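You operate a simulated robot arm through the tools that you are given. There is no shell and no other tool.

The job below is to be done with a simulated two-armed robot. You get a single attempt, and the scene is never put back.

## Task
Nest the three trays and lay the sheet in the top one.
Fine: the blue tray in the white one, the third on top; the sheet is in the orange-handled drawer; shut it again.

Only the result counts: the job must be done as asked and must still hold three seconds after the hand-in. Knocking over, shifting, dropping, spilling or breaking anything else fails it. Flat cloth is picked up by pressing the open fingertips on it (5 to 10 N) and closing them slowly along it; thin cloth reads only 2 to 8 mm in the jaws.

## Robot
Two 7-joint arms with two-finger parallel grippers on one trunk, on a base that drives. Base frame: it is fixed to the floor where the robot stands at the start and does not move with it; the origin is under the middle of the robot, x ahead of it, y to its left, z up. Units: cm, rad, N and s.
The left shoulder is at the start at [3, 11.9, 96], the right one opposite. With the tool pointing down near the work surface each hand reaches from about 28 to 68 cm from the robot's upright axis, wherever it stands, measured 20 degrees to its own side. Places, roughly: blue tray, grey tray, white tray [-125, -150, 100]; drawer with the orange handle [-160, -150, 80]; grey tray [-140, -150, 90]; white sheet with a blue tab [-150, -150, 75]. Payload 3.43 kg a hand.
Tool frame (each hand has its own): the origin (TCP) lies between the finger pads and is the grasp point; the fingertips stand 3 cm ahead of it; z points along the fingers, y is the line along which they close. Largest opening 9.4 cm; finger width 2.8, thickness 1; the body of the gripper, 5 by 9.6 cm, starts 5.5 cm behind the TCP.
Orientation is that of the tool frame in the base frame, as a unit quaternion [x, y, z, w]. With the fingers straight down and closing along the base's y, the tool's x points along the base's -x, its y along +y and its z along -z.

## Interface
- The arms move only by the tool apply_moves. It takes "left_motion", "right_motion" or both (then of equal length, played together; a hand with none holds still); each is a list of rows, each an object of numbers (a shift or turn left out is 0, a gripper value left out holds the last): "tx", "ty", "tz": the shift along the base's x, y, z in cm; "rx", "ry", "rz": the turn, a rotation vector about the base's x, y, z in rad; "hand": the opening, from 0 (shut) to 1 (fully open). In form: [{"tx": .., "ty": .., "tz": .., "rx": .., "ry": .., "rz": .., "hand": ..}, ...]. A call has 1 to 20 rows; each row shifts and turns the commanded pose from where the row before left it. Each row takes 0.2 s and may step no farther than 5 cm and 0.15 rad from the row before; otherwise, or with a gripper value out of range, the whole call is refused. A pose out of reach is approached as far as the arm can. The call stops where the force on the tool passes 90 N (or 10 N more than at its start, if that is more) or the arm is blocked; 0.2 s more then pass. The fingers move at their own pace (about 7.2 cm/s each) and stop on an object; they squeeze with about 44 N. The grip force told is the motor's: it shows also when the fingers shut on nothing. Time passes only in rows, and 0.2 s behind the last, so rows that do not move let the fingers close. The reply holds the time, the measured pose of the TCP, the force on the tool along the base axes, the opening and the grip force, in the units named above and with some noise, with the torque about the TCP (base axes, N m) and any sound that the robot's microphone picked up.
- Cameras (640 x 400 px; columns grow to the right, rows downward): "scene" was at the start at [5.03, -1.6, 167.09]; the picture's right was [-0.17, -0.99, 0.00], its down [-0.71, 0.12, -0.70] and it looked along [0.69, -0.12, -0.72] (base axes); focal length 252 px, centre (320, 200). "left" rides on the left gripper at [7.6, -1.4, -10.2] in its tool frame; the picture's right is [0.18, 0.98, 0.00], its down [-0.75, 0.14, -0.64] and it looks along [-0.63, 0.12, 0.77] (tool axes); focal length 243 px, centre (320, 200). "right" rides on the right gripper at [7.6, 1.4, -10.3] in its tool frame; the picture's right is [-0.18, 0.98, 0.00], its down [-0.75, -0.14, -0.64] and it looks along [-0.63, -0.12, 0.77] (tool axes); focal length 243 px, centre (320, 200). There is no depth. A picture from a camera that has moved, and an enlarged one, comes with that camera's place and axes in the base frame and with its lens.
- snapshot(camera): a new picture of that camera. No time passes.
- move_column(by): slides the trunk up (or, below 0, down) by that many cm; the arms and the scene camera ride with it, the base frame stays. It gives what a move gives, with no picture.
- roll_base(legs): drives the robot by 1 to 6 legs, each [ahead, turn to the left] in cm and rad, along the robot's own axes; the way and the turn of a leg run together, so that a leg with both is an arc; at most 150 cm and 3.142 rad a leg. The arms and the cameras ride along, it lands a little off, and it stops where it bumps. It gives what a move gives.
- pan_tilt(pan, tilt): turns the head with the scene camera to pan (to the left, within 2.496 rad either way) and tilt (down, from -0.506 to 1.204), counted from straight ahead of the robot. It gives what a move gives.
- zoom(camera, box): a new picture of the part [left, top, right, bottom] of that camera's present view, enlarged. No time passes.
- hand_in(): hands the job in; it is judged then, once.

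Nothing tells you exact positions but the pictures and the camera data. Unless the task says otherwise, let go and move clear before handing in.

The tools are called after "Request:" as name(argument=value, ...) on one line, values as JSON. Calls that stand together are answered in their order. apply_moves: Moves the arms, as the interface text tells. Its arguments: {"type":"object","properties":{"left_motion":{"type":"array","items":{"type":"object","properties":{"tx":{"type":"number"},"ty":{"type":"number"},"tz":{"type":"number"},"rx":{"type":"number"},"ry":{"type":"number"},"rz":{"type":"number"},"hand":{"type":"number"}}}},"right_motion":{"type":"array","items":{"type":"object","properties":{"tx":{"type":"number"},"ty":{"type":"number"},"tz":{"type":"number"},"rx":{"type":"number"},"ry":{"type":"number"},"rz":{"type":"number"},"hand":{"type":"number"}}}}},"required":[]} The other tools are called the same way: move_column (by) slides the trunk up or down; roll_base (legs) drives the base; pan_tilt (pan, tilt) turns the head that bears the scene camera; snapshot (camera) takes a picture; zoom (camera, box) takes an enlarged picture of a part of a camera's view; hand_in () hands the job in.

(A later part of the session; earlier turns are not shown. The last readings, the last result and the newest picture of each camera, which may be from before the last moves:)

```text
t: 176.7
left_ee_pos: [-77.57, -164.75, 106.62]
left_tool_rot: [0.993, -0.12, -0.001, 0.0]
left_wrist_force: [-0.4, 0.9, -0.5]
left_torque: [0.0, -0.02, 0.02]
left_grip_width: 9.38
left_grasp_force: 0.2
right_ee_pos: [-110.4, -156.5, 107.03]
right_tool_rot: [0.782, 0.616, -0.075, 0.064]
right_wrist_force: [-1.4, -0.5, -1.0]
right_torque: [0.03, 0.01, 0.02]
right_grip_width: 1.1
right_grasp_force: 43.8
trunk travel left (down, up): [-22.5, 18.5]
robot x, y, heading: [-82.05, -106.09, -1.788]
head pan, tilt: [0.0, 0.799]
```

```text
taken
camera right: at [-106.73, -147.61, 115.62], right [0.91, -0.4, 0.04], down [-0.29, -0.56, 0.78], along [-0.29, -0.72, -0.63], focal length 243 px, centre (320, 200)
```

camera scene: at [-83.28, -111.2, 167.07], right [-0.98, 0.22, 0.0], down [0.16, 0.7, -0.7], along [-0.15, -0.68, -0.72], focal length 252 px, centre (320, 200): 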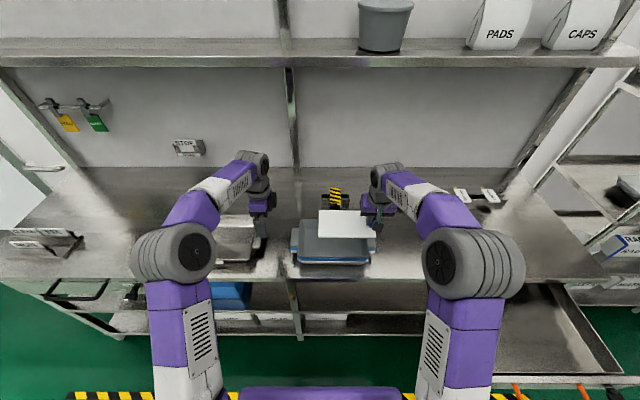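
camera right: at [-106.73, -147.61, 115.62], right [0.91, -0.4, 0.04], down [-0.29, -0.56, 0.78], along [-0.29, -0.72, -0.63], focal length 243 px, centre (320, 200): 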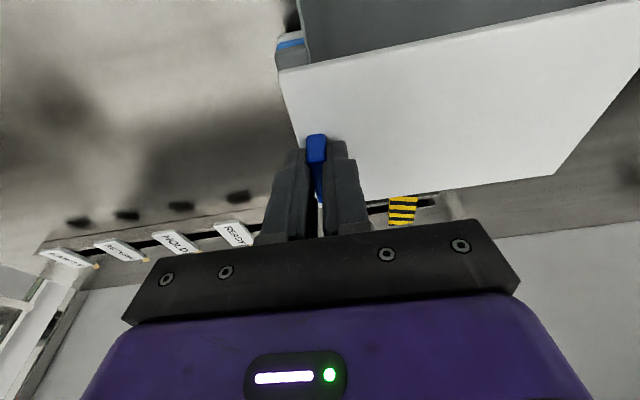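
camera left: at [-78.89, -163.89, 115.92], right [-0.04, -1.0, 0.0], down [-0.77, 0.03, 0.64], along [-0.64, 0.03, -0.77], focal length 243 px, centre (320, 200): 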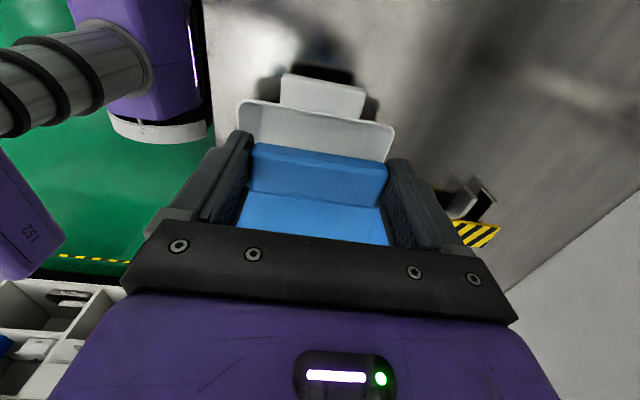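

Request:
zoom(camera="scene", box=[270, 180, 400, 280])

Request:
zoom(camera="right", box=[240, 0, 640, 220])

Request:
snapshot(camera="left")

```text
4.00 times, centred on (335, 230) of scene
camera zoom: at [-83.28, -111.2, 167.07], right [-0.98, 0.22, 0.0], down [0.16, 0.7, -0.7], along [-0.15, -0.68, -0.72], focal length 1007 px, centre (260, 80)
```

zoom: 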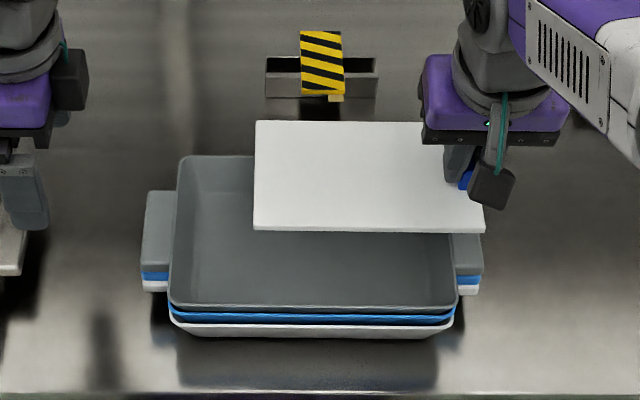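

```text
1.60 times, centred on (440, 110) of right
camera zoom: at [-106.73, -147.61, 115.62], right [0.91, -0.4, 0.04], down [-0.29, -0.56, 0.78], along [-0.29, -0.72, -0.63], focal length 388 px, centre (128, 344)
```

zoom: 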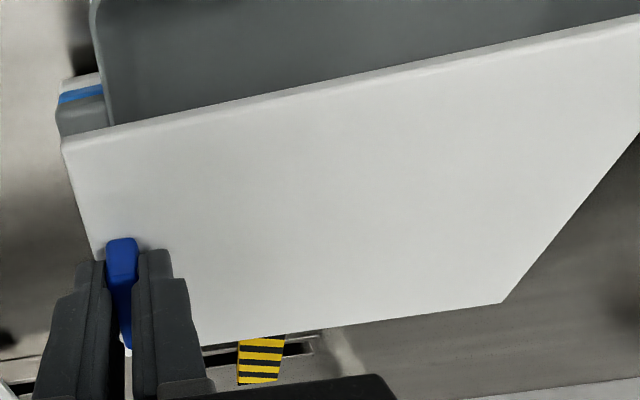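

```text
taken
camera left: at [-69.91, -165.18, 117.06], right [-0.06, -1.0, 0.0], down [-0.77, 0.04, 0.64], along [-0.64, 0.03, -0.77], focal length 243 px, centre (320, 200)
```

left: 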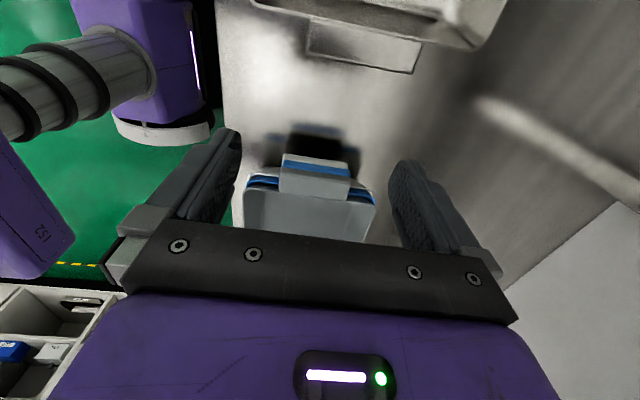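

The sheet centre is near (-102.9,-159.2) and the grey tray's centre near (-99.0,-161.4). I shift the sheet over by (+3.9,-2.2) and lower halfway for a check.

Request:
apply_moves(right_motion=[{"tx": 1.95, "ty": -1.1}, {"tx": 1.95, "ty": -1.1}, {"tz": -1.5}, {"tz": -1.5}, {}])

Request:
zoom(camera="scene", box=[270, 180, 400, 280])

Request:
snapshot(camera="right")

Request:
zoom(camera="left", box=[200, 110, 420, 250])

```text
t: 177.8
left_ee_pos: [-77.68, -164.79, 106.85]
left_tool_rot: [0.993, -0.121, -0.001, 0.0]
left_wrist_force: [-1.0, -0.3, 0.4]
left_torque: [-0.02, -0.01, -0.03]
left_grip_width: 9.42
left_grasp_force: 0.1
right_ee_pos: [-106.48, -158.73, 104.05]
right_tool_rot: [0.781, 0.616, -0.075, 0.065]
right_wrist_force: [-0.8, 0.3, 0.0]
right_torque: [-0.02, 0.02, -0.01]
right_grip_width: 1.09
right_grasp_force: 44.1
trunk travel left (down, up): [-22.5, 18.5]
robot x, y, heading: [-81.92, -106.21, -1.788]
head pan, tilt: [0.0, 0.799]
```

```text
4.00 times, centred on (335, 230) of scene
camera zoom: at [-83.31, -111.2, 167.07], right [-0.98, 0.22, 0.0], down [0.16, 0.7, -0.7], along [-0.15, -0.68, -0.72], focal length 1007 px, centre (260, 80)
```

zoom: 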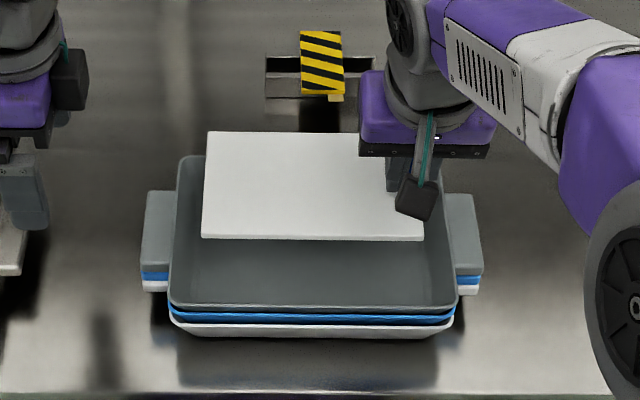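

```text
taken
camera right: at [-102.9, -149.84, 112.64], right [0.91, -0.4, 0.04], down [-0.29, -0.56, 0.78], along [-0.29, -0.72, -0.63], focal length 243 px, centre (320, 200)
```

right: 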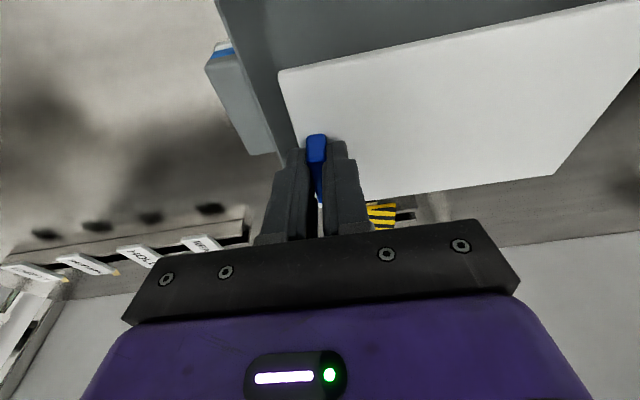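

```text
2.86 times, centred on (310, 180) of left
camera zoom: at [-69.92, -165.18, 117.07], right [-0.06, -1.0, 0.0], down [-0.77, 0.04, 0.64], along [-0.64, 0.03, -0.77], focal length 693 px, centre (349, 257)
```

zoom: 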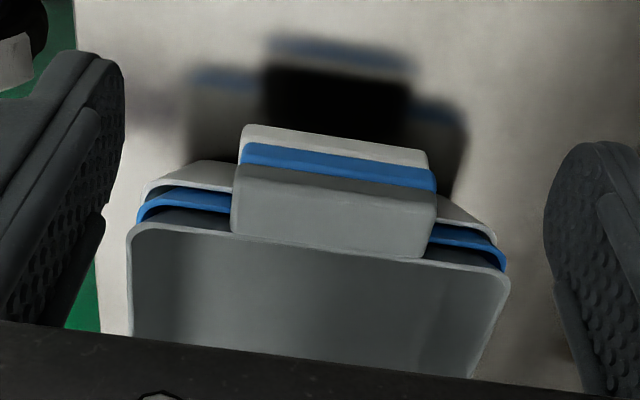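

The sheet now hangs centred over the grey tray within a few millimetres. I lower it to rim level and look again.

Request:
apply_moves(right_motion=[{"tz": -1.5}, {"tz": -1.5}, {"tz": -1.5}, {"tz": -1.5}, {}])

Request:
zoom(camera="scene", box=[270, 180, 400, 280])

Request:
snapshot(camera="right")

Request:
zoom(camera="left", box=[200, 110, 420, 250])

```text
t: 179.1
left_ee_pos: [-77.57, -164.78, 106.73]
left_tool_rot: [0.993, -0.12, 0.0, 0.001]
left_wrist_force: [-0.6, 0.2, 0.3]
left_torque: [0.01, -0.01, -0.02]
left_grip_width: 9.4
left_grasp_force: 0.0
right_ee_pos: [-106.46, -158.8, 98.11]
right_tool_rot: [0.782, 0.615, -0.075, 0.064]
right_wrist_force: [-0.3, 0.3, -0.9]
right_torque: [-0.01, 0.06, 0.0]
right_grip_width: 1.13
right_grasp_force: 44.6
trunk travel left (down, up): [-22.5, 18.5]
robot x, y, heading: [-81.98, -106.18, -1.797]
head pan, tilt: [0.0, 0.799]
```

```text
4.00 times, centred on (335, 230) of scene
camera zoom: at [-83.29, -111.21, 167.07], right [-0.98, 0.22, 0.0], down [0.16, 0.7, -0.7], along [-0.15, -0.68, -0.72], focal length 1007 px, centre (260, 80)
```

zoom: 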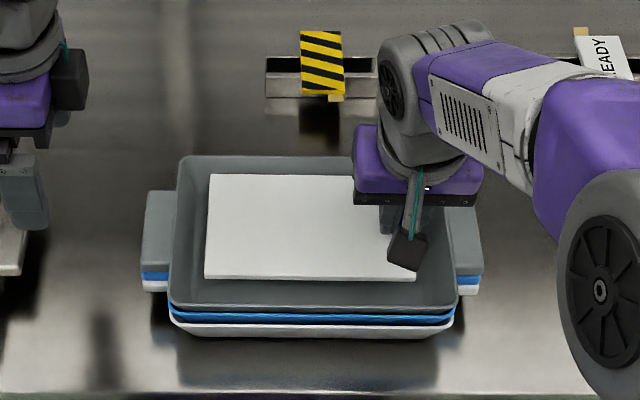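

```text
taken
camera right: at [-102.9, -149.89, 106.68], right [0.91, -0.4, 0.04], down [-0.29, -0.56, 0.78], along [-0.29, -0.72, -0.63], focal length 243 px, centre (320, 200)
```

right: 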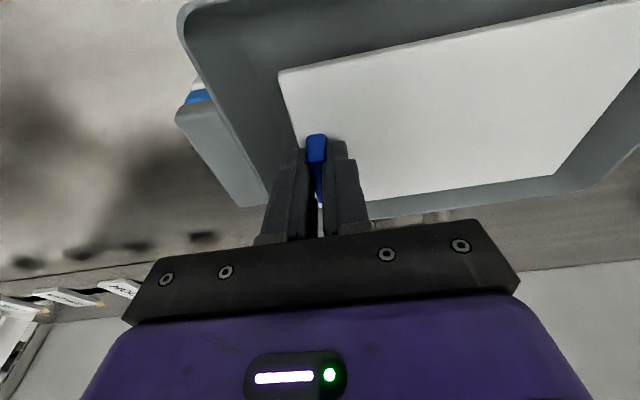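

```text
2.86 times, centred on (310, 180) of left
camera zoom: at [-69.91, -165.18, 117.06], right [-0.06, -1.0, 0.0], down [-0.77, 0.04, 0.64], along [-0.64, 0.03, -0.77], focal length 693 px, centre (349, 257)
```

zoom: 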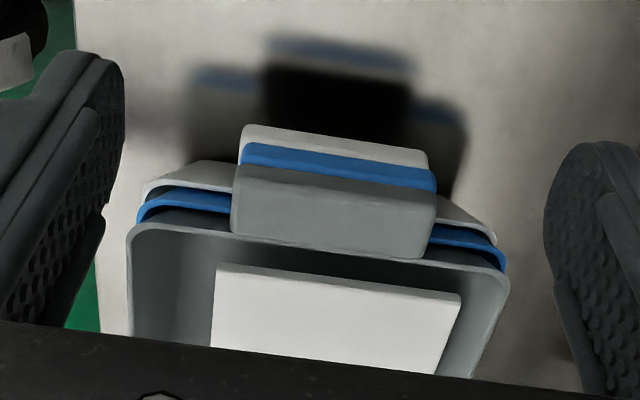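

The sheet sits about half a centimetre too far to the back, so I correct that, then lower it into the tray in small steps.

Request:
apply_moves(right_motion=[{"tx": 0.13, "ty": 0.59}, {"tz": -0.8}, {"tz": -0.8}, {"tz": -0.6}, {}])

Request:
zoom(camera="scene", box=[270, 180, 400, 280])

Request:
snapshot(camera="right")

Request:
zoom(camera="left", box=[200, 110, 420, 250])

```text
t: 180.2
left_ee_pos: [-77.76, -164.73, 106.69]
left_tool_rot: [0.993, -0.121, 0.0, 0.001]
left_wrist_force: [-0.7, 0.0, 0.0]
left_torque: [-0.04, 0.0, 0.03]
left_grip_width: 9.42
left_grasp_force: 0.1
right_ee_pos: [-106.47, -158.25, 96.02]
right_tool_rot: [0.782, 0.616, -0.076, 0.065]
right_wrist_force: [-0.4, 0.0, -0.7]
right_torque: [0.04, 0.03, 0.01]
right_grip_width: 1.06
right_grasp_force: 44.3
trunk travel left (down, up): [-22.5, 18.5]
robot x, y, heading: [-82.01, -106.11, -1.794]
head pan, tilt: [0.0, 0.799]
```

```text
4.00 times, centred on (335, 230) of scene
camera zoom: at [-83.3, -111.22, 167.07], right [-0.98, 0.22, 0.0], down [0.16, 0.7, -0.7], along [-0.15, -0.68, -0.72], focal length 1007 px, centre (260, 80)
```

zoom: 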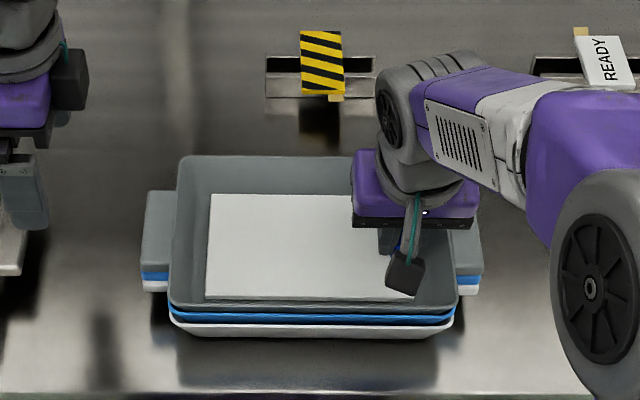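

```text
taken
camera right: at [-102.76, -149.28, 104.49], right [0.91, -0.4, 0.04], down [-0.29, -0.56, 0.78], along [-0.29, -0.72, -0.63], focal length 243 px, centre (320, 200)
```

right: 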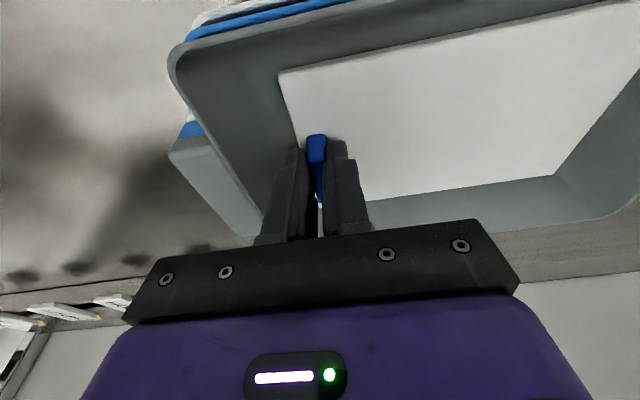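

```text
2.86 times, centred on (310, 180) of left
camera zoom: at [-69.92, -165.19, 117.06], right [-0.06, -1.0, 0.0], down [-0.77, 0.04, 0.64], along [-0.64, 0.03, -0.77], focal length 693 px, centre (349, 257)
```

zoom: 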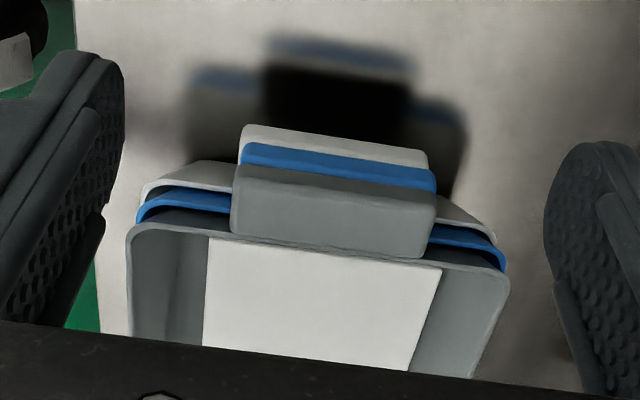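

Request:
apply_moves(right_motion=[{"tz": -0.5}, {"tz": -0.5}, {"tz": -0.4}, {}])

```text
t: 181.2
left_ee_pos: [-77.56, -164.34, 107.07]
left_tool_rot: [0.993, -0.121, 0.0, 0.003]
left_wrist_force: [-0.2, 0.0, -0.8]
left_torque: [0.01, 0.03, 0.01]
left_grip_width: 9.42
left_grasp_force: 0.0
right_ee_pos: [-106.29, -158.22, 95.35]
right_tool_rot: [0.781, 0.615, -0.082, 0.072]
right_wrist_force: [-2.4, 3.5, 51.9]
right_torque: [0.0, 0.46, 0.15]
right_grip_width: 1.07
right_grasp_force: 43.7
trunk travel left (down, up): [-22.5, 18.5]
robot x, y, heading: [-82.05, -105.88, -1.792]
head pan, tilt: [0.0, 0.799]
```

The sheet touched down at TCP z of about 95.4, so it is on the tray floor. I relieve the pressure and check it lies right before opening.

Request:
apply_moves(right_motion=[{"tz": 0.4}, {"tz": 0.3}, {}])

Request:
zoom(camera="scene", box=[270, 180, 400, 280])

Request:
snapshot(camera="right")

Request:
zoom(camera="left", box=[200, 110, 420, 250])

```text
t: 182.1
left_ee_pos: [-77.59, -164.57, 106.76]
left_tool_rot: [0.993, -0.12, 0.001, 0.002]
left_wrist_force: [1.0, 0.6, 0.7]
left_torque: [0.01, -0.04, 0.0]
left_grip_width: 9.42
left_grasp_force: 0.0
right_ee_pos: [-106.39, -158.36, 95.33]
right_tool_rot: [0.782, 0.615, -0.078, 0.067]
right_wrist_force: [-0.6, -3.2, 26.7]
right_torque: [-1.21, 0.55, 0.0]
right_grip_width: 1.08
right_grasp_force: 44.4
trunk travel left (down, up): [-22.5, 18.5]
robot x, y, heading: [-82.12, -106.02, -1.793]
head pan, tilt: [0.0, 0.799]
```

```text
4.00 times, centred on (335, 230) of scene
camera zoom: at [-83.16, -110.98, 167.08], right [-0.98, 0.22, 0.0], down [0.16, 0.7, -0.7], along [-0.15, -0.68, -0.72], focal length 1007 px, centre (260, 80)
```

zoom: 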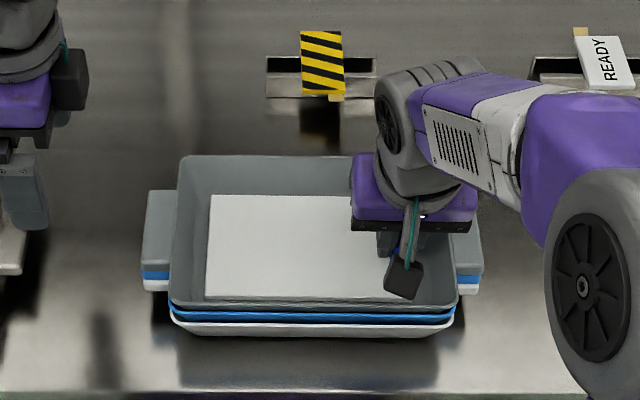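

```text
taken
camera right: at [-102.69, -149.31, 103.83], right [0.91, -0.4, 0.05], down [-0.29, -0.56, 0.78], along [-0.29, -0.73, -0.62], focal length 243 px, centre (320, 200)
```

right: 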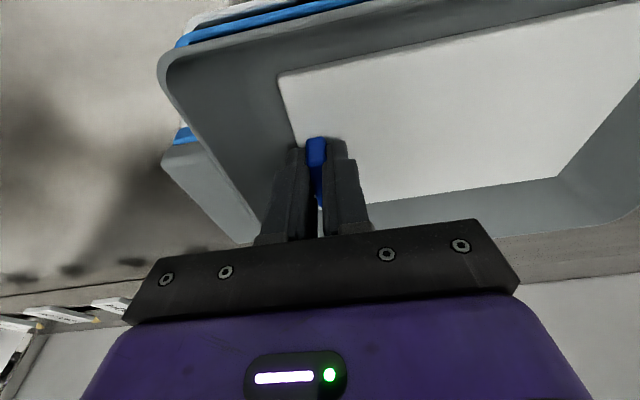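

```text
2.86 times, centred on (310, 180) of left
camera zoom: at [-69.82, -165.03, 117.14], right [-0.06, -1.0, 0.0], down [-0.76, 0.04, 0.64], along [-0.64, 0.03, -0.77], focal length 693 px, centre (349, 257)
```

zoom: 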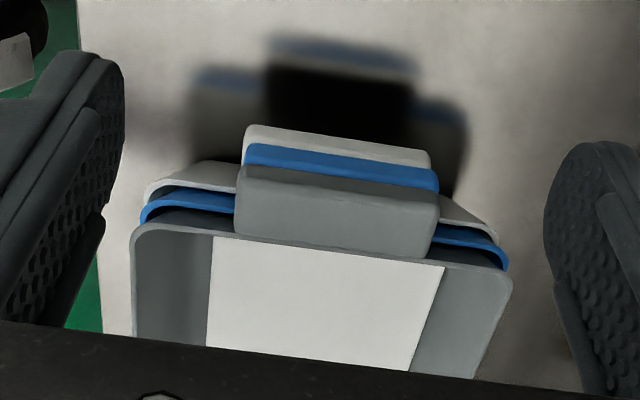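

Request:
apply_moves(right_motion=[{"tz": 0.25}, {}, {}])

```text
t: 182.8
left_ee_pos: [-77.64, -164.72, 106.88]
left_tool_rot: [0.993, -0.12, 0.0, 0.001]
left_wrist_force: [-0.4, 0.1, 0.3]
left_torque: [0.0, 0.0, 0.0]
left_grip_width: 9.39
left_grasp_force: 0.0
right_ee_pos: [-106.23, -158.13, 95.52]
right_tool_rot: [0.782, 0.616, -0.074, 0.064]
right_wrist_force: [0.4, -2.3, 10.4]
right_torque: [-0.68, 0.32, 0.07]
right_grip_width: 1.06
right_grasp_force: 44.3
trunk travel left (down, up): [-22.5, 18.5]
robot x, y, heading: [-82.23, -106.52, -1.793]
head pan, tilt: [0.0, 0.799]
```

Only a light load remains. I open the fingers just enough to free the tab, then rise.

Request:
apply_moves(right_motion=[{"hand": 0.16}, {"hand": 0.2}, {}, {"tz": 0.3}, {"tz": 0.5}, {"tz": 0.7}, {"tz": 1.0}, {"tz": 1.0}, {}])

Request:
zoom(camera="scene", box=[270, 180, 400, 280])

Request:
snapshot(camera="right")

```text
t: 184.8
left_ee_pos: [-77.68, -164.73, 106.69]
left_tool_rot: [0.993, -0.12, 0.0, 0.0]
left_wrist_force: [-0.3, 0.2, -0.3]
left_torque: [0.01, -0.01, -0.02]
left_grip_width: 9.41
left_grasp_force: 0.0
right_ee_pos: [-106.46, -158.28, 98.93]
right_tool_rot: [0.782, 0.616, -0.075, 0.063]
right_wrist_force: [-0.3, -1.3, -0.8]
right_torque: [0.03, -0.01, 0.02]
right_grip_width: 1.88
right_grasp_force: 0.1
trunk travel left (down, up): [-22.5, 18.5]
robot x, y, heading: [-81.98, -105.87, -1.793]
head pan, tilt: [0.0, 0.799]
```

```text
4.00 times, centred on (335, 230) of scene
camera zoom: at [-83.29, -111.23, 167.07], right [-0.98, 0.22, 0.0], down [0.16, 0.7, -0.7], along [-0.15, -0.68, -0.72], focal length 1007 px, centre (260, 80)
```

zoom: 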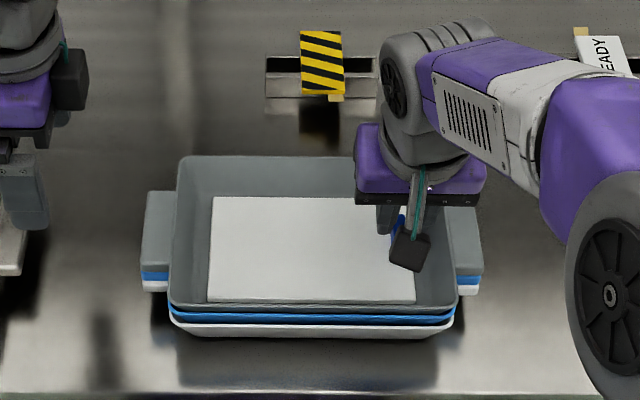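

```text
taken
camera right: at [-102.8, -149.33, 107.45], right [0.91, -0.4, 0.04], down [-0.29, -0.56, 0.78], along [-0.29, -0.72, -0.63], focal length 243 px, centre (320, 200)
```

right: 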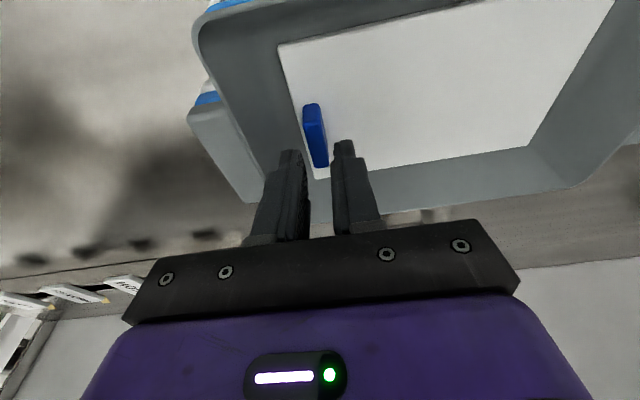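

The sheet lies flat inside the grey tray and the tab is released. I rise well clear and look at the whole stack.

Request:
apply_moves(right_motion=[{"tz": 2}, {"tz": 2.5}, {"tz": 3}, {"tz": 3, "hand": 0.5}, {"tx": 0.8, "ty": 3.5}, {"tx": 0.8, "ty": 3.5}, {}])

Request:
snapshot(camera="scene")

Request:
zoom(camera="scene", box=[270, 180, 400, 280])

Request:
zoom(camera="left", box=[200, 110, 420, 250])

```text
t: 186.4
left_ee_pos: [-77.63, -164.69, 106.67]
left_tool_rot: [0.993, -0.12, -0.001, 0.001]
left_wrist_force: [1.2, 0.8, 0.0]
left_torque: [-0.02, 0.05, -0.02]
left_grip_width: 9.39
left_grasp_force: 0.0
right_ee_pos: [-104.64, -151.15, 109.61]
right_tool_rot: [0.781, 0.616, -0.075, 0.065]
right_wrist_force: [-0.3, -0.2, -0.3]
right_torque: [-0.01, -0.01, -0.02]
right_grip_width: 4.73
right_grasp_force: 0.0
trunk travel left (down, up): [-22.5, 18.5]
robot x, y, heading: [-82.34, -105.94, -1.788]
head pan, tilt: [0.0, 0.799]
```

```text
taken
camera scene: at [-83.3, -111.29, 167.07], right [-0.98, 0.22, 0.0], down [0.16, 0.7, -0.7], along [-0.15, -0.68, -0.72], focal length 252 px, centre (320, 200)
```

scene: 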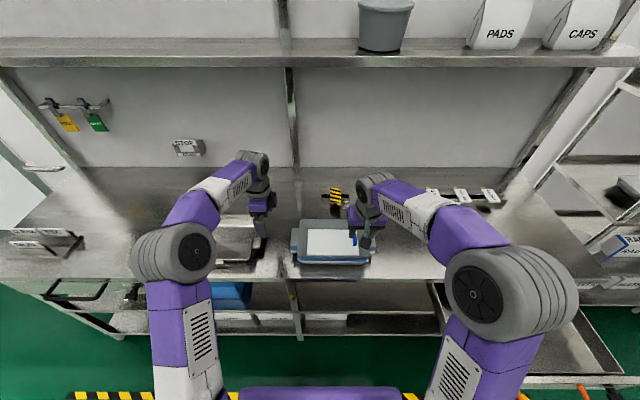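

```text
4.00 times, centred on (335, 230) of scene
camera zoom: at [-83.3, -111.29, 167.07], right [-0.98, 0.22, 0.0], down [0.16, 0.7, -0.7], along [-0.15, -0.68, -0.72], focal length 1007 px, centre (260, 80)
```

zoom: 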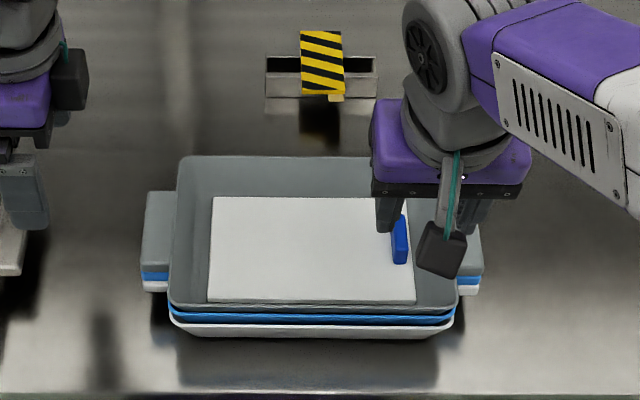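

```text
2.86 times, centred on (310, 180) of left
camera zoom: at [-69.91, -165.24, 117.03], right [-0.06, -1.0, 0.0], down [-0.77, 0.04, 0.64], along [-0.64, 0.03, -0.77], focal length 693 px, centre (349, 257)
```

zoom: 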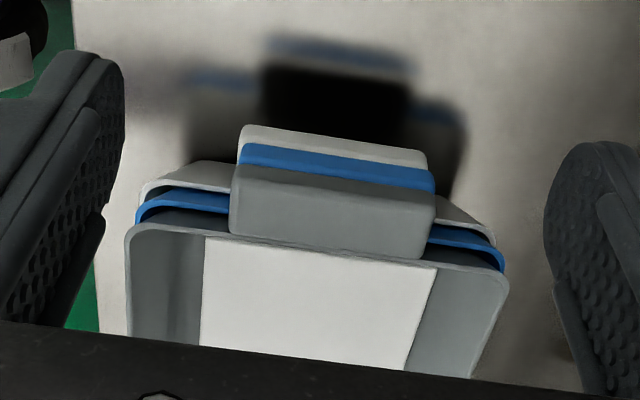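

The sheet lies flat and centred in the top tray. Next I go back to the drawer to shut it, standing so I can push its handle with the right hand.

Request:
roll_base(legs=[[-45, 0], [0, -1.571], [54, 0], [0, 1.571]])

Request:
snapshot(camera="scene")

```text
t: 199.6
left_ee_pos: [-120.36, -109.0, 106.89]
left_tool_rot: [0.992, -0.127, 0.001, 0.001]
left_wrist_force: [-0.4, -0.1, 0.1]
left_torque: [-0.03, -0.02, -0.01]
left_grip_width: 9.41
left_grasp_force: 0.1
right_ee_pos: [-147.15, -94.82, 109.65]
right_tool_rot: [0.786, 0.61, -0.075, 0.065]
right_wrist_force: [1.0, -0.3, 0.2]
right_torque: [-0.02, 0.01, 0.02]
right_grip_width: 4.7
right_grasp_force: 0.0
trunk travel left (down, up): [-22.5, 18.5]
robot x, y, heading: [-123.91, -50.37, -1.806]
head pan, tilt: [0.0, 0.799]
```

```text
taken
camera scene: at [-125.31, -55.43, 167.07], right [-0.97, 0.23, 0.0], down [0.17, 0.7, -0.7], along [-0.16, -0.68, -0.72], focal length 252 px, centre (320, 200)
```

scene: 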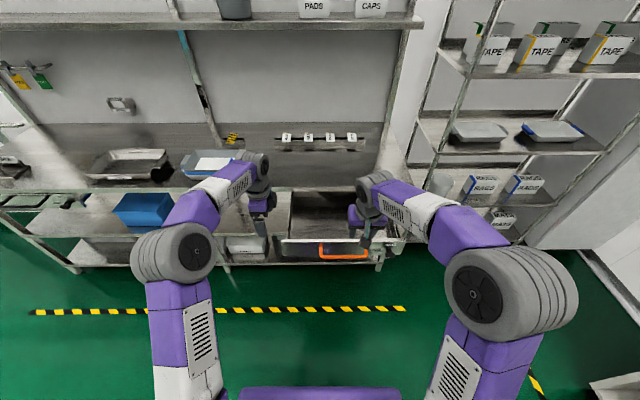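

Request:
zoom(camera="scene", box=[270, 180, 430, 280])

```text
4.00 times, centred on (350, 230) of scene
camera zoom: at [-125.31, -55.43, 167.07], right [-0.97, 0.23, 0.0], down [0.17, 0.7, -0.7], along [-0.16, -0.68, -0.72], focal length 1007 px, centre (200, 80)
```

zoom: 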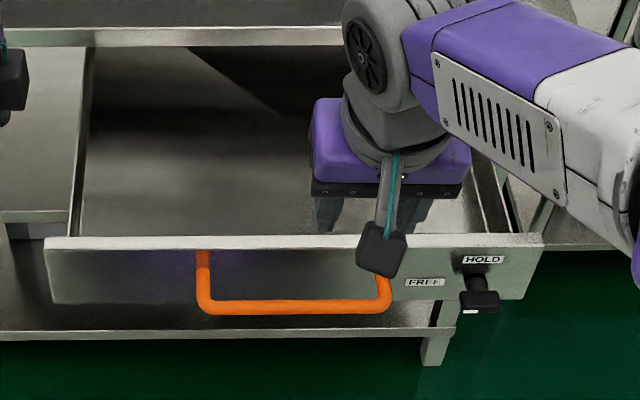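

The bar of the open drawer is near (-146.6,-104.6,81). I close the right fingers, set the hand upright and lower it in front of the bar.

Request:
apply_moves(right_motion=[{"hand": 0, "rx": 0.098, "ry": -0.022, "tx": 1.0, "ty": -0.1}, {"rx": 0.098, "ry": -0.022, "tx": 1.0, "ty": -0.1}, {"tz": -4}, {"tz": -4}, {"tz": -4}, {"tz": -4}, {"tz": -4}, {"tz": -4}, {"tz": -4}, {}])

Request:
snapshot(camera="scene")

Request:
snapshot(camera="right")

```text
t: 201.8
left_ee_pos: [-120.44, -108.99, 106.74]
left_tool_rot: [0.992, -0.127, 0.0, 0.001]
left_wrist_force: [-0.1, -0.4, -0.9]
left_torque: [0.0, -0.01, 0.0]
left_grip_width: 9.41
left_grasp_force: 0.0
right_ee_pos: [-145.1, -94.89, 81.64]
right_tool_rot: [0.79, 0.613, 0.002, 0.0]
right_wrist_force: [1.0, 0.5, 0.6]
right_torque: [0.01, 0.0, -0.02]
right_grip_width: 0.02
right_grasp_force: 32.9
trunk travel left (down, up): [-22.5, 18.5]
robot x, y, heading: [-124.35, -50.02, -1.806]
head pan, tilt: [0.0, 0.799]
```

```text
taken
camera scene: at [-125.32, -55.37, 167.08], right [-0.97, 0.23, 0.0], down [0.17, 0.7, -0.7], along [-0.16, -0.68, -0.72], focal length 252 px, centre (320, 200)
```

scene: 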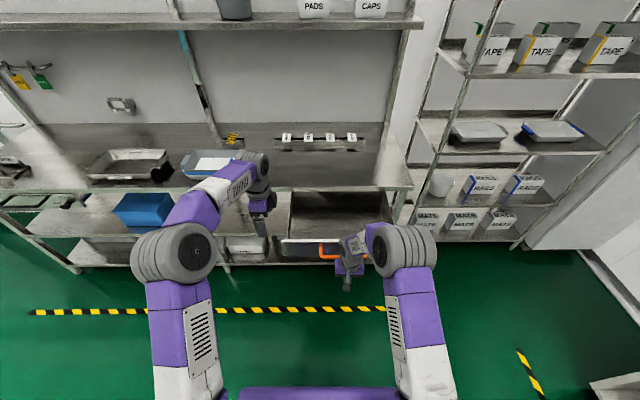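

```text
taken
camera right: at [-141.74, -87.84, 91.93], right [0.91, -0.42, 0.0], down [-0.33, -0.7, 0.64], along [-0.27, -0.58, -0.77], focal length 243 px, centre (320, 200)
```

right: 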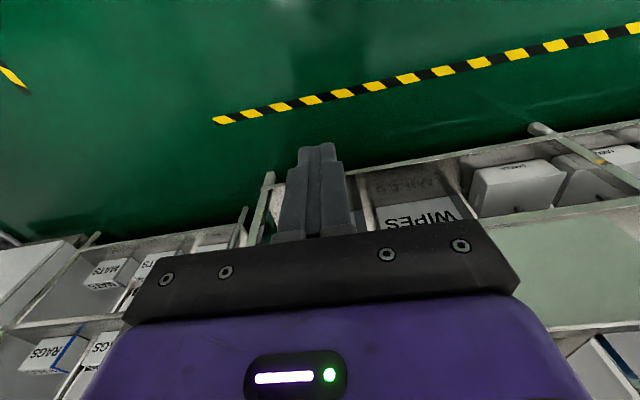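

Request:
apply_moves(right_motion=[{"tz": -1.0}, {}])

Request:
roll_base(legs=[[0, 0.016], [6, 0]])

Request:
zoom(camera="scene", box=[270, 190, 430, 290])

```text
t: 202.4
left_ee_pos: [-120.36, -109.06, 106.73]
left_tool_rot: [0.992, -0.127, -0.001, 0.001]
left_wrist_force: [-0.2, 0.4, 0.1]
left_torque: [0.01, -0.01, -0.03]
left_grip_width: 9.4
left_grasp_force: 0.0
right_ee_pos: [-145.17, -94.99, 80.8]
right_tool_rot: [0.79, 0.613, 0.001, 0.001]
right_wrist_force: [0.6, -0.4, 0.8]
right_torque: [-0.02, 0.0, 0.0]
right_grip_width: 0.01
right_grasp_force: 33.6
trunk travel left (down, up): [-22.5, 18.5]
robot x, y, heading: [-124.23, -50.14, -1.811]
head pan, tilt: [0.0, 0.799]
```

```text
t: 203.7
left_ee_pos: [-120.88, -115.09, 106.74]
left_tool_rot: [0.993, -0.12, 0.0, 0.0]
left_wrist_force: [0.4, -0.1, -0.1]
left_torque: [0.01, -0.02, -0.04]
left_grip_width: 9.39
left_grasp_force: 0.0
right_ee_pos: [-145.72, -101.44, 80.75]
right_tool_rot: [0.785, 0.62, 0.003, 0.0]
right_wrist_force: [0.0, 0.3, 0.4]
right_torque: [-0.01, 0.01, 0.0]
right_grip_width: 0.03
right_grasp_force: 33.2
trunk travel left (down, up): [-22.5, 18.5]
robot x, y, heading: [-125.74, -56.16, -1.788]
head pan, tilt: [0.0, 0.799]
```

```text
4.00 times, centred on (350, 240) of scene
camera zoom: at [-126.61, -61.62, 167.07], right [-0.98, 0.22, 0.0], down [0.16, 0.7, -0.7], along [-0.15, -0.68, -0.72], focal length 1007 px, centre (200, 40)
```

zoom: 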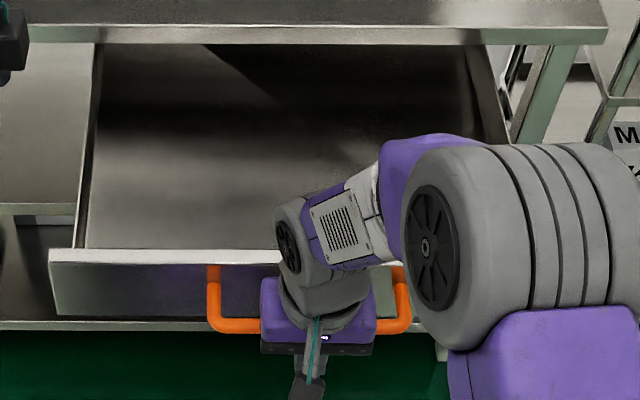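

The closed fingers stand right before the middle of the bar. I push the drawer in with short base moves.

Request:
roll_base(legs=[[9, 0]])

Request:
zoom(camera="scene", box=[270, 190, 430, 290])

```text
t: 204.8
left_ee_pos: [-122.86, -123.74, 106.75]
left_tool_rot: [0.993, -0.12, 0.0, 0.001]
left_wrist_force: [-0.2, -1.2, -0.3]
left_torque: [0.03, 0.0, 0.05]
left_grip_width: 9.41
left_grasp_force: 0.1
right_ee_pos: [-147.81, -109.97, 80.64]
right_tool_rot: [0.785, 0.619, 0.003, 0.0]
right_wrist_force: [-0.5, -0.3, -0.4]
right_torque: [-0.01, -0.01, 0.0]
right_grip_width: 0.02
right_grasp_force: 32.9
trunk travel left (down, up): [-22.5, 18.5]
robot x, y, heading: [-127.43, -65.18, -1.793]
head pan, tilt: [0.0, 0.799]
```

```text
4.00 times, centred on (350, 240) of scene
camera zoom: at [-128.54, -70.23, 167.07], right [-0.98, 0.22, 0.0], down [0.16, 0.7, -0.7], along [-0.15, -0.68, -0.72], focal length 1007 px, centre (200, 40)
```

zoom: 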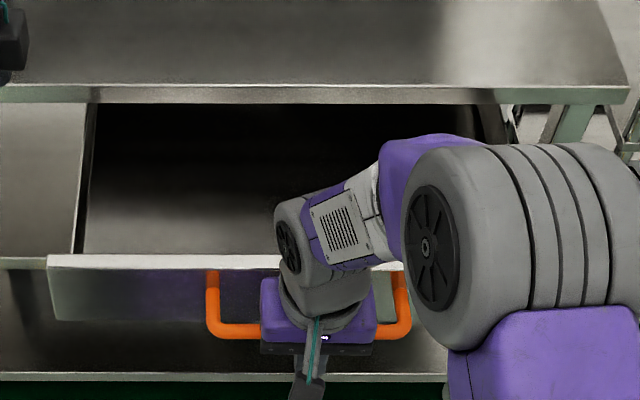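

Request:
roll_base(legs=[[9, 0]])

Request:
roll_base(legs=[[5, 0]])

Request:
snapshot(camera="scene")

Request:
zoom(camera="scene", box=[270, 190, 430, 290])

```text
t: 205.9
left_ee_pos: [-124.84, -132.33, 106.73]
left_tool_rot: [0.993, -0.12, 0.0, 0.0]
left_wrist_force: [0.6, -0.2, 0.5]
left_torque: [0.03, 0.0, 0.02]
left_grip_width: 9.42
left_grasp_force: 0.1
right_ee_pos: [-149.71, -118.57, 80.82]
right_tool_rot: [0.785, 0.619, 0.002, 0.001]
right_wrist_force: [0.2, -0.2, -0.1]
right_torque: [0.03, 0.01, 0.01]
right_grip_width: 0.0
right_grasp_force: 33.0
trunk travel left (down, up): [-22.5, 18.5]
robot x, y, heading: [-129.3, -73.75, -1.792]
head pan, tilt: [0.0, 0.799]
```

```text
t: 206.8
left_ee_pos: [-125.83, -137.33, 106.66]
left_tool_rot: [0.993, -0.12, 0.0, 0.0]
left_wrist_force: [0.2, 0.1, -1.5]
left_torque: [0.03, -0.01, -0.01]
left_grip_width: 9.4
left_grasp_force: 0.0
right_ee_pos: [-150.76, -123.54, 80.64]
right_tool_rot: [0.785, 0.619, 0.003, 0.0]
right_wrist_force: [-0.4, -1.0, 0.3]
right_torque: [0.02, -0.02, 0.01]
right_grip_width: 0.0
right_grasp_force: 33.0
trunk travel left (down, up): [-22.5, 18.5]
robot x, y, heading: [-130.41, -78.47, -1.785]
head pan, tilt: [0.0, 0.799]
```

```text
taken
camera scene: at [-131.58, -83.85, 167.06], right [-0.98, 0.22, 0.0], down [0.16, 0.7, -0.7], along [-0.15, -0.68, -0.72], focal length 252 px, centre (320, 200)
```

scene: 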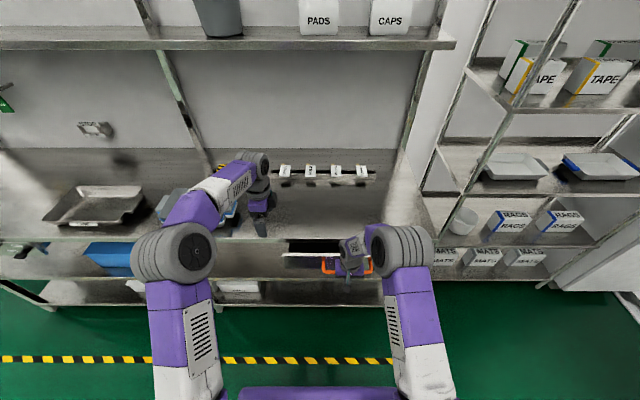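

```text
4.00 times, centred on (350, 240) of scene
camera zoom: at [-131.58, -83.85, 167.06], right [-0.98, 0.22, 0.0], down [0.16, 0.7, -0.7], along [-0.15, -0.68, -0.72], focal length 1007 px, centre (200, 40)
```

zoom: 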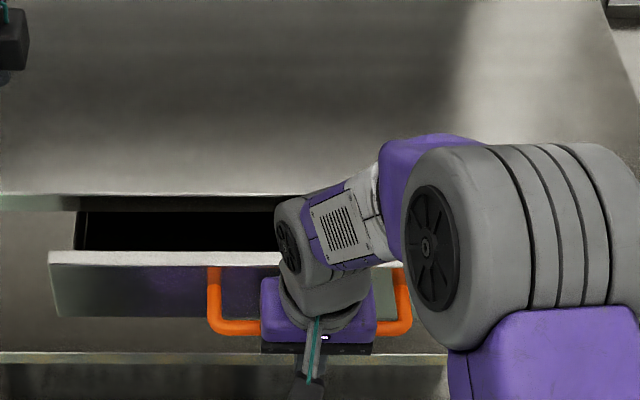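

Request:
apply_moves(right_motion=[{"tx": -0.217, "ty": -0.976}, {"tx": -0.217, "ty": -0.976}, {"tx": -0.217, "ty": -0.976}, {"tx": -0.217, "ty": -0.976}, {"tx": -0.217, "ty": -0.976}, {}])

Request:
zoom(camera="scene", box=[270, 190, 430, 290])

```text
t: 208.2
left_ee_pos: [-125.84, -137.11, 106.73]
left_tool_rot: [0.993, -0.119, 0.0, 0.001]
left_wrist_force: [-0.7, -1.4, -0.7]
left_torque: [0.02, -0.03, 0.0]
left_grip_width: 9.4
left_grasp_force: 0.2
right_ee_pos: [-151.79, -128.33, 80.73]
right_tool_rot: [0.785, 0.619, 0.002, 0.001]
right_wrist_force: [1.1, -0.1, -0.9]
right_torque: [0.01, 0.02, 0.01]
right_grip_width: 0.0
right_grasp_force: 32.9
trunk travel left (down, up): [-22.5, 18.5]
robot x, y, heading: [-130.92, -78.57, -1.789]
head pan, tilt: [0.0, 0.799]
```

```text
4.00 times, centred on (350, 240) of scene
camera zoom: at [-131.53, -83.6, 167.07], right [-0.98, 0.22, 0.0], down [0.16, 0.7, -0.7], along [-0.15, -0.68, -0.72], focal length 1007 px, centre (200, 40)
```

zoom: 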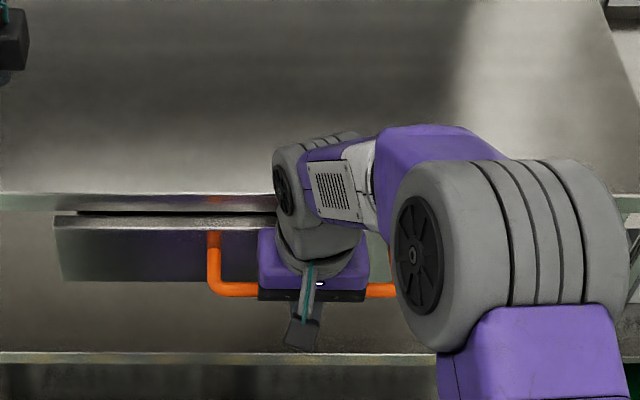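

Request:
apply_moves(right_motion=[{"tx": -0.11, "ty": -0.49}, {"tx": -0.11, "ty": -0.49}, {}])

Request:
zoom(camera="scene", box=[270, 220, 350, 270])

```text
t: 209.0
left_ee_pos: [-125.77, -137.12, 106.77]
left_tool_rot: [0.993, -0.119, 0.0, 0.001]
left_wrist_force: [0.4, 0.0, -1.0]
left_torque: [0.01, 0.02, -0.01]
left_grip_width: 9.41
left_grasp_force: 0.2
right_ee_pos: [-152.11, -129.27, 80.77]
right_tool_rot: [0.785, 0.619, 0.002, 0.0]
right_wrist_force: [-0.2, -0.2, -0.2]
right_torque: [0.0, 0.0, -0.03]
right_grip_width: 0.01
right_grasp_force: 33.5
trunk travel left (down, up): [-22.5, 18.5]
robot x, y, heading: [-130.58, -78.75, -1.789]
head pan, tilt: [0.0, 0.799]
```

```text
8.00 times, centred on (310, 245) of scene
camera zoom: at [-131.53, -83.6, 167.07], right [-0.98, 0.22, 0.0], down [0.16, 0.7, -0.7], along [-0.15, -0.68, -0.72], focal length 2014 px, centre (400, -160)
```

zoom: 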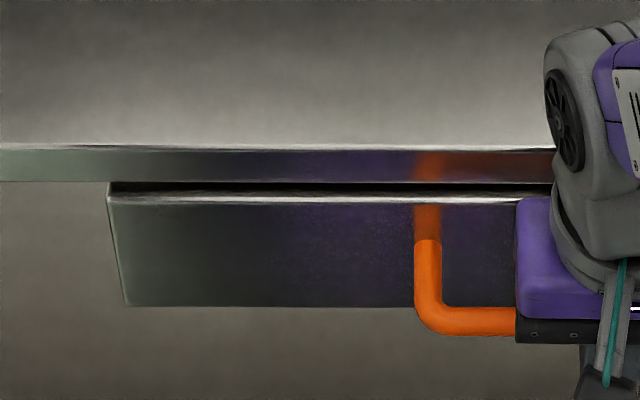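

Request:
apply_moves(right_motion=[{"tx": -0.087, "ty": -0.39}, {"tx": -0.087, "ty": -0.39}, {}])

Request:
zoom(camera="scene", box=[270, 220, 350, 270])

```text
t: 209.8
left_ee_pos: [-125.94, -137.11, 106.69]
left_tool_rot: [0.993, -0.118, 0.0, 0.001]
left_wrist_force: [0.6, 0.2, 0.3]
left_torque: [-0.01, -0.01, -0.06]
left_grip_width: 9.4
left_grasp_force: 0.1
right_ee_pos: [-152.1, -129.98, 80.81]
right_tool_rot: [0.785, 0.62, 0.002, 0.0]
right_wrist_force: [0.9, 3.0, 1.5]
right_torque: [0.0, 0.0, 0.06]
right_grip_width: 0.0
right_grasp_force: 32.7
trunk travel left (down, up): [-22.5, 18.5]
robot x, y, heading: [-130.51, -78.48, -1.793]
head pan, tilt: [0.0, 0.799]
```

```text
8.00 times, centred on (310, 245) of scene
camera zoom: at [-131.51, -83.54, 167.08], right [-0.98, 0.22, 0.0], down [0.16, 0.7, -0.7], along [-0.15, -0.68, -0.72], focal length 2014 px, centre (400, -160)
```

zoom: 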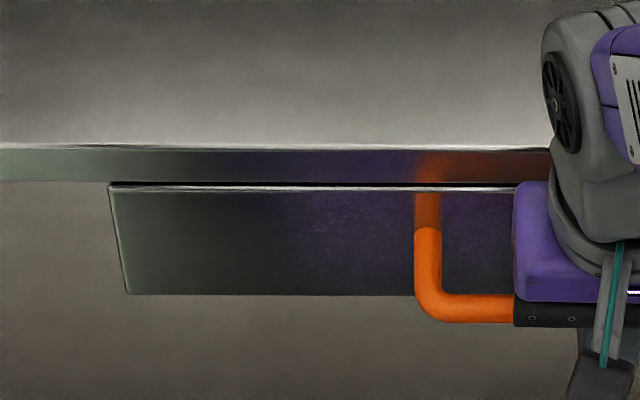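

Request:
apply_moves(right_motion=[{"tx": -0.065, "ty": -0.29}, {"tx": -0.033, "ty": -0.15}, {}, {}])

Request:
zoom(camera="scene", box=[270, 220, 350, 270])

```text
t: 210.8
left_ee_pos: [-125.64, -136.84, 106.89]
left_tool_rot: [0.993, -0.12, 0.0, 0.002]
left_wrist_force: [0.0, 0.0, -0.5]
left_torque: [0.02, 0.02, -0.02]
left_grip_width: 9.4
left_grasp_force: 0.2
right_ee_pos: [-152.13, -130.04, 80.85]
right_tool_rot: [0.785, 0.619, 0.004, -0.002]
right_wrist_force: [8.7, 27.7, 7.7]
right_torque: [-0.13, 0.01, 0.09]
right_grip_width: 0.01
right_grasp_force: 33.3
trunk travel left (down, up): [-22.5, 18.5]
robot x, y, heading: [-130.6, -78.58, -1.784]
head pan, tilt: [0.0, 0.799]
```

```text
8.00 times, centred on (310, 245) of scene
camera zoom: at [-131.37, -83.14, 167.09], right [-0.98, 0.22, 0.0], down [0.16, 0.7, -0.7], along [-0.15, -0.68, -0.71], focal length 2014 px, centre (400, -160)
```

zoom: 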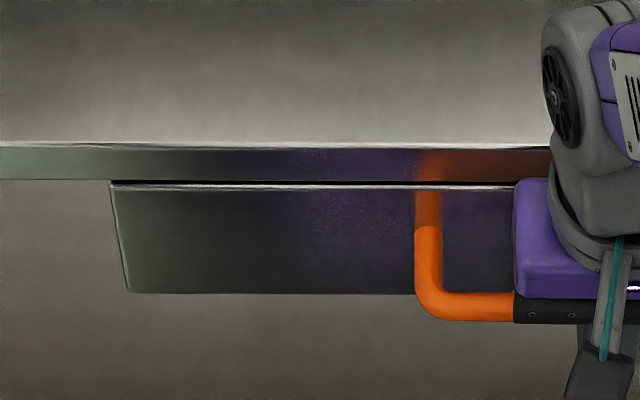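

The push force rose to about 29 N without further travel, so the drawer is fully shut. I draw the hand back from the handle and raise it.

Request:
apply_moves(right_motion=[{"tx": 0.22, "ty": 0.98}, {"tx": 0.44, "ty": 1.95}, {"tx": 0.65, "ty": 2.93}, {"tx": 0.65, "ty": 2.93}, {"tz": 4}, {"tz": 4}, {"tz": 4}, {"tz": 4}, {"tz": 4}, {"tz": 4}, {}])

Request:
roll_base(legs=[[-20, 0]])

Request:
snapshot(camera="scene")

Request:
zoom(camera="scene", box=[270, 190, 430, 290])

```text
t: 213.2
left_ee_pos: [-125.94, -137.3, 106.65]
left_tool_rot: [0.993, -0.119, 0.0, 0.0]
left_wrist_force: [1.0, -0.2, -0.4]
left_torque: [0.02, 0.01, 0.01]
left_grip_width: 9.39
left_grasp_force: 0.0
right_ee_pos: [-150.09, -122.09, 104.74]
right_tool_rot: [0.786, 0.619, 0.001, 0.0]
right_wrist_force: [0.3, -0.4, -0.6]
right_torque: [0.0, -0.03, 0.0]
right_grip_width: 0.0
right_grasp_force: 32.7
trunk travel left (down, up): [-22.5, 18.5]
robot x, y, heading: [-130.37, -78.23, -1.785]
head pan, tilt: [0.0, 0.799]
```

```text
t: 214.8
left_ee_pos: [-121.51, -117.87, 106.84]
left_tool_rot: [0.993, -0.119, -0.001, 0.001]
left_wrist_force: [0.2, 0.1, -0.2]
left_torque: [-0.02, 0.01, -0.02]
left_grip_width: 9.41
left_grasp_force: 0.2
right_ee_pos: [-145.74, -102.6, 104.77]
right_tool_rot: [0.785, 0.619, 0.001, 0.002]
right_wrist_force: [0.1, -0.1, -0.2]
right_torque: [0.0, -0.02, 0.01]
right_grip_width: 0.0
right_grasp_force: 33.7
trunk travel left (down, up): [-22.5, 18.5]
robot x, y, heading: [-126.31, -59.12, -1.789]
head pan, tilt: [0.0, 0.799]
```

```text
taken
camera scene: at [-127.21, -64.19, 167.08], right [-0.98, 0.22, 0.0], down [0.15, 0.7, -0.7], along [-0.15, -0.68, -0.72], focal length 252 px, centre (320, 200)
```

scene: 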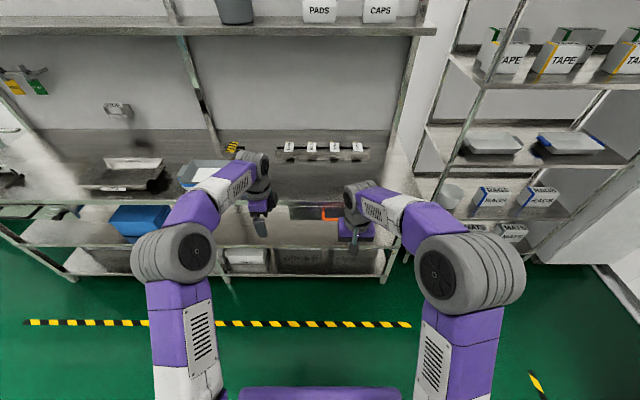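

```text
4.00 times, centred on (350, 240) of scene
camera zoom: at [-127.21, -64.19, 167.08], right [-0.98, 0.22, 0.0], down [0.15, 0.7, -0.7], along [-0.15, -0.68, -0.72], focal length 1007 px, centre (200, 40)
```

zoom: 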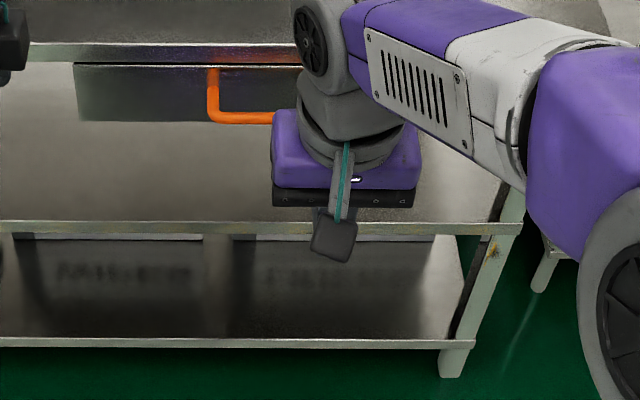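

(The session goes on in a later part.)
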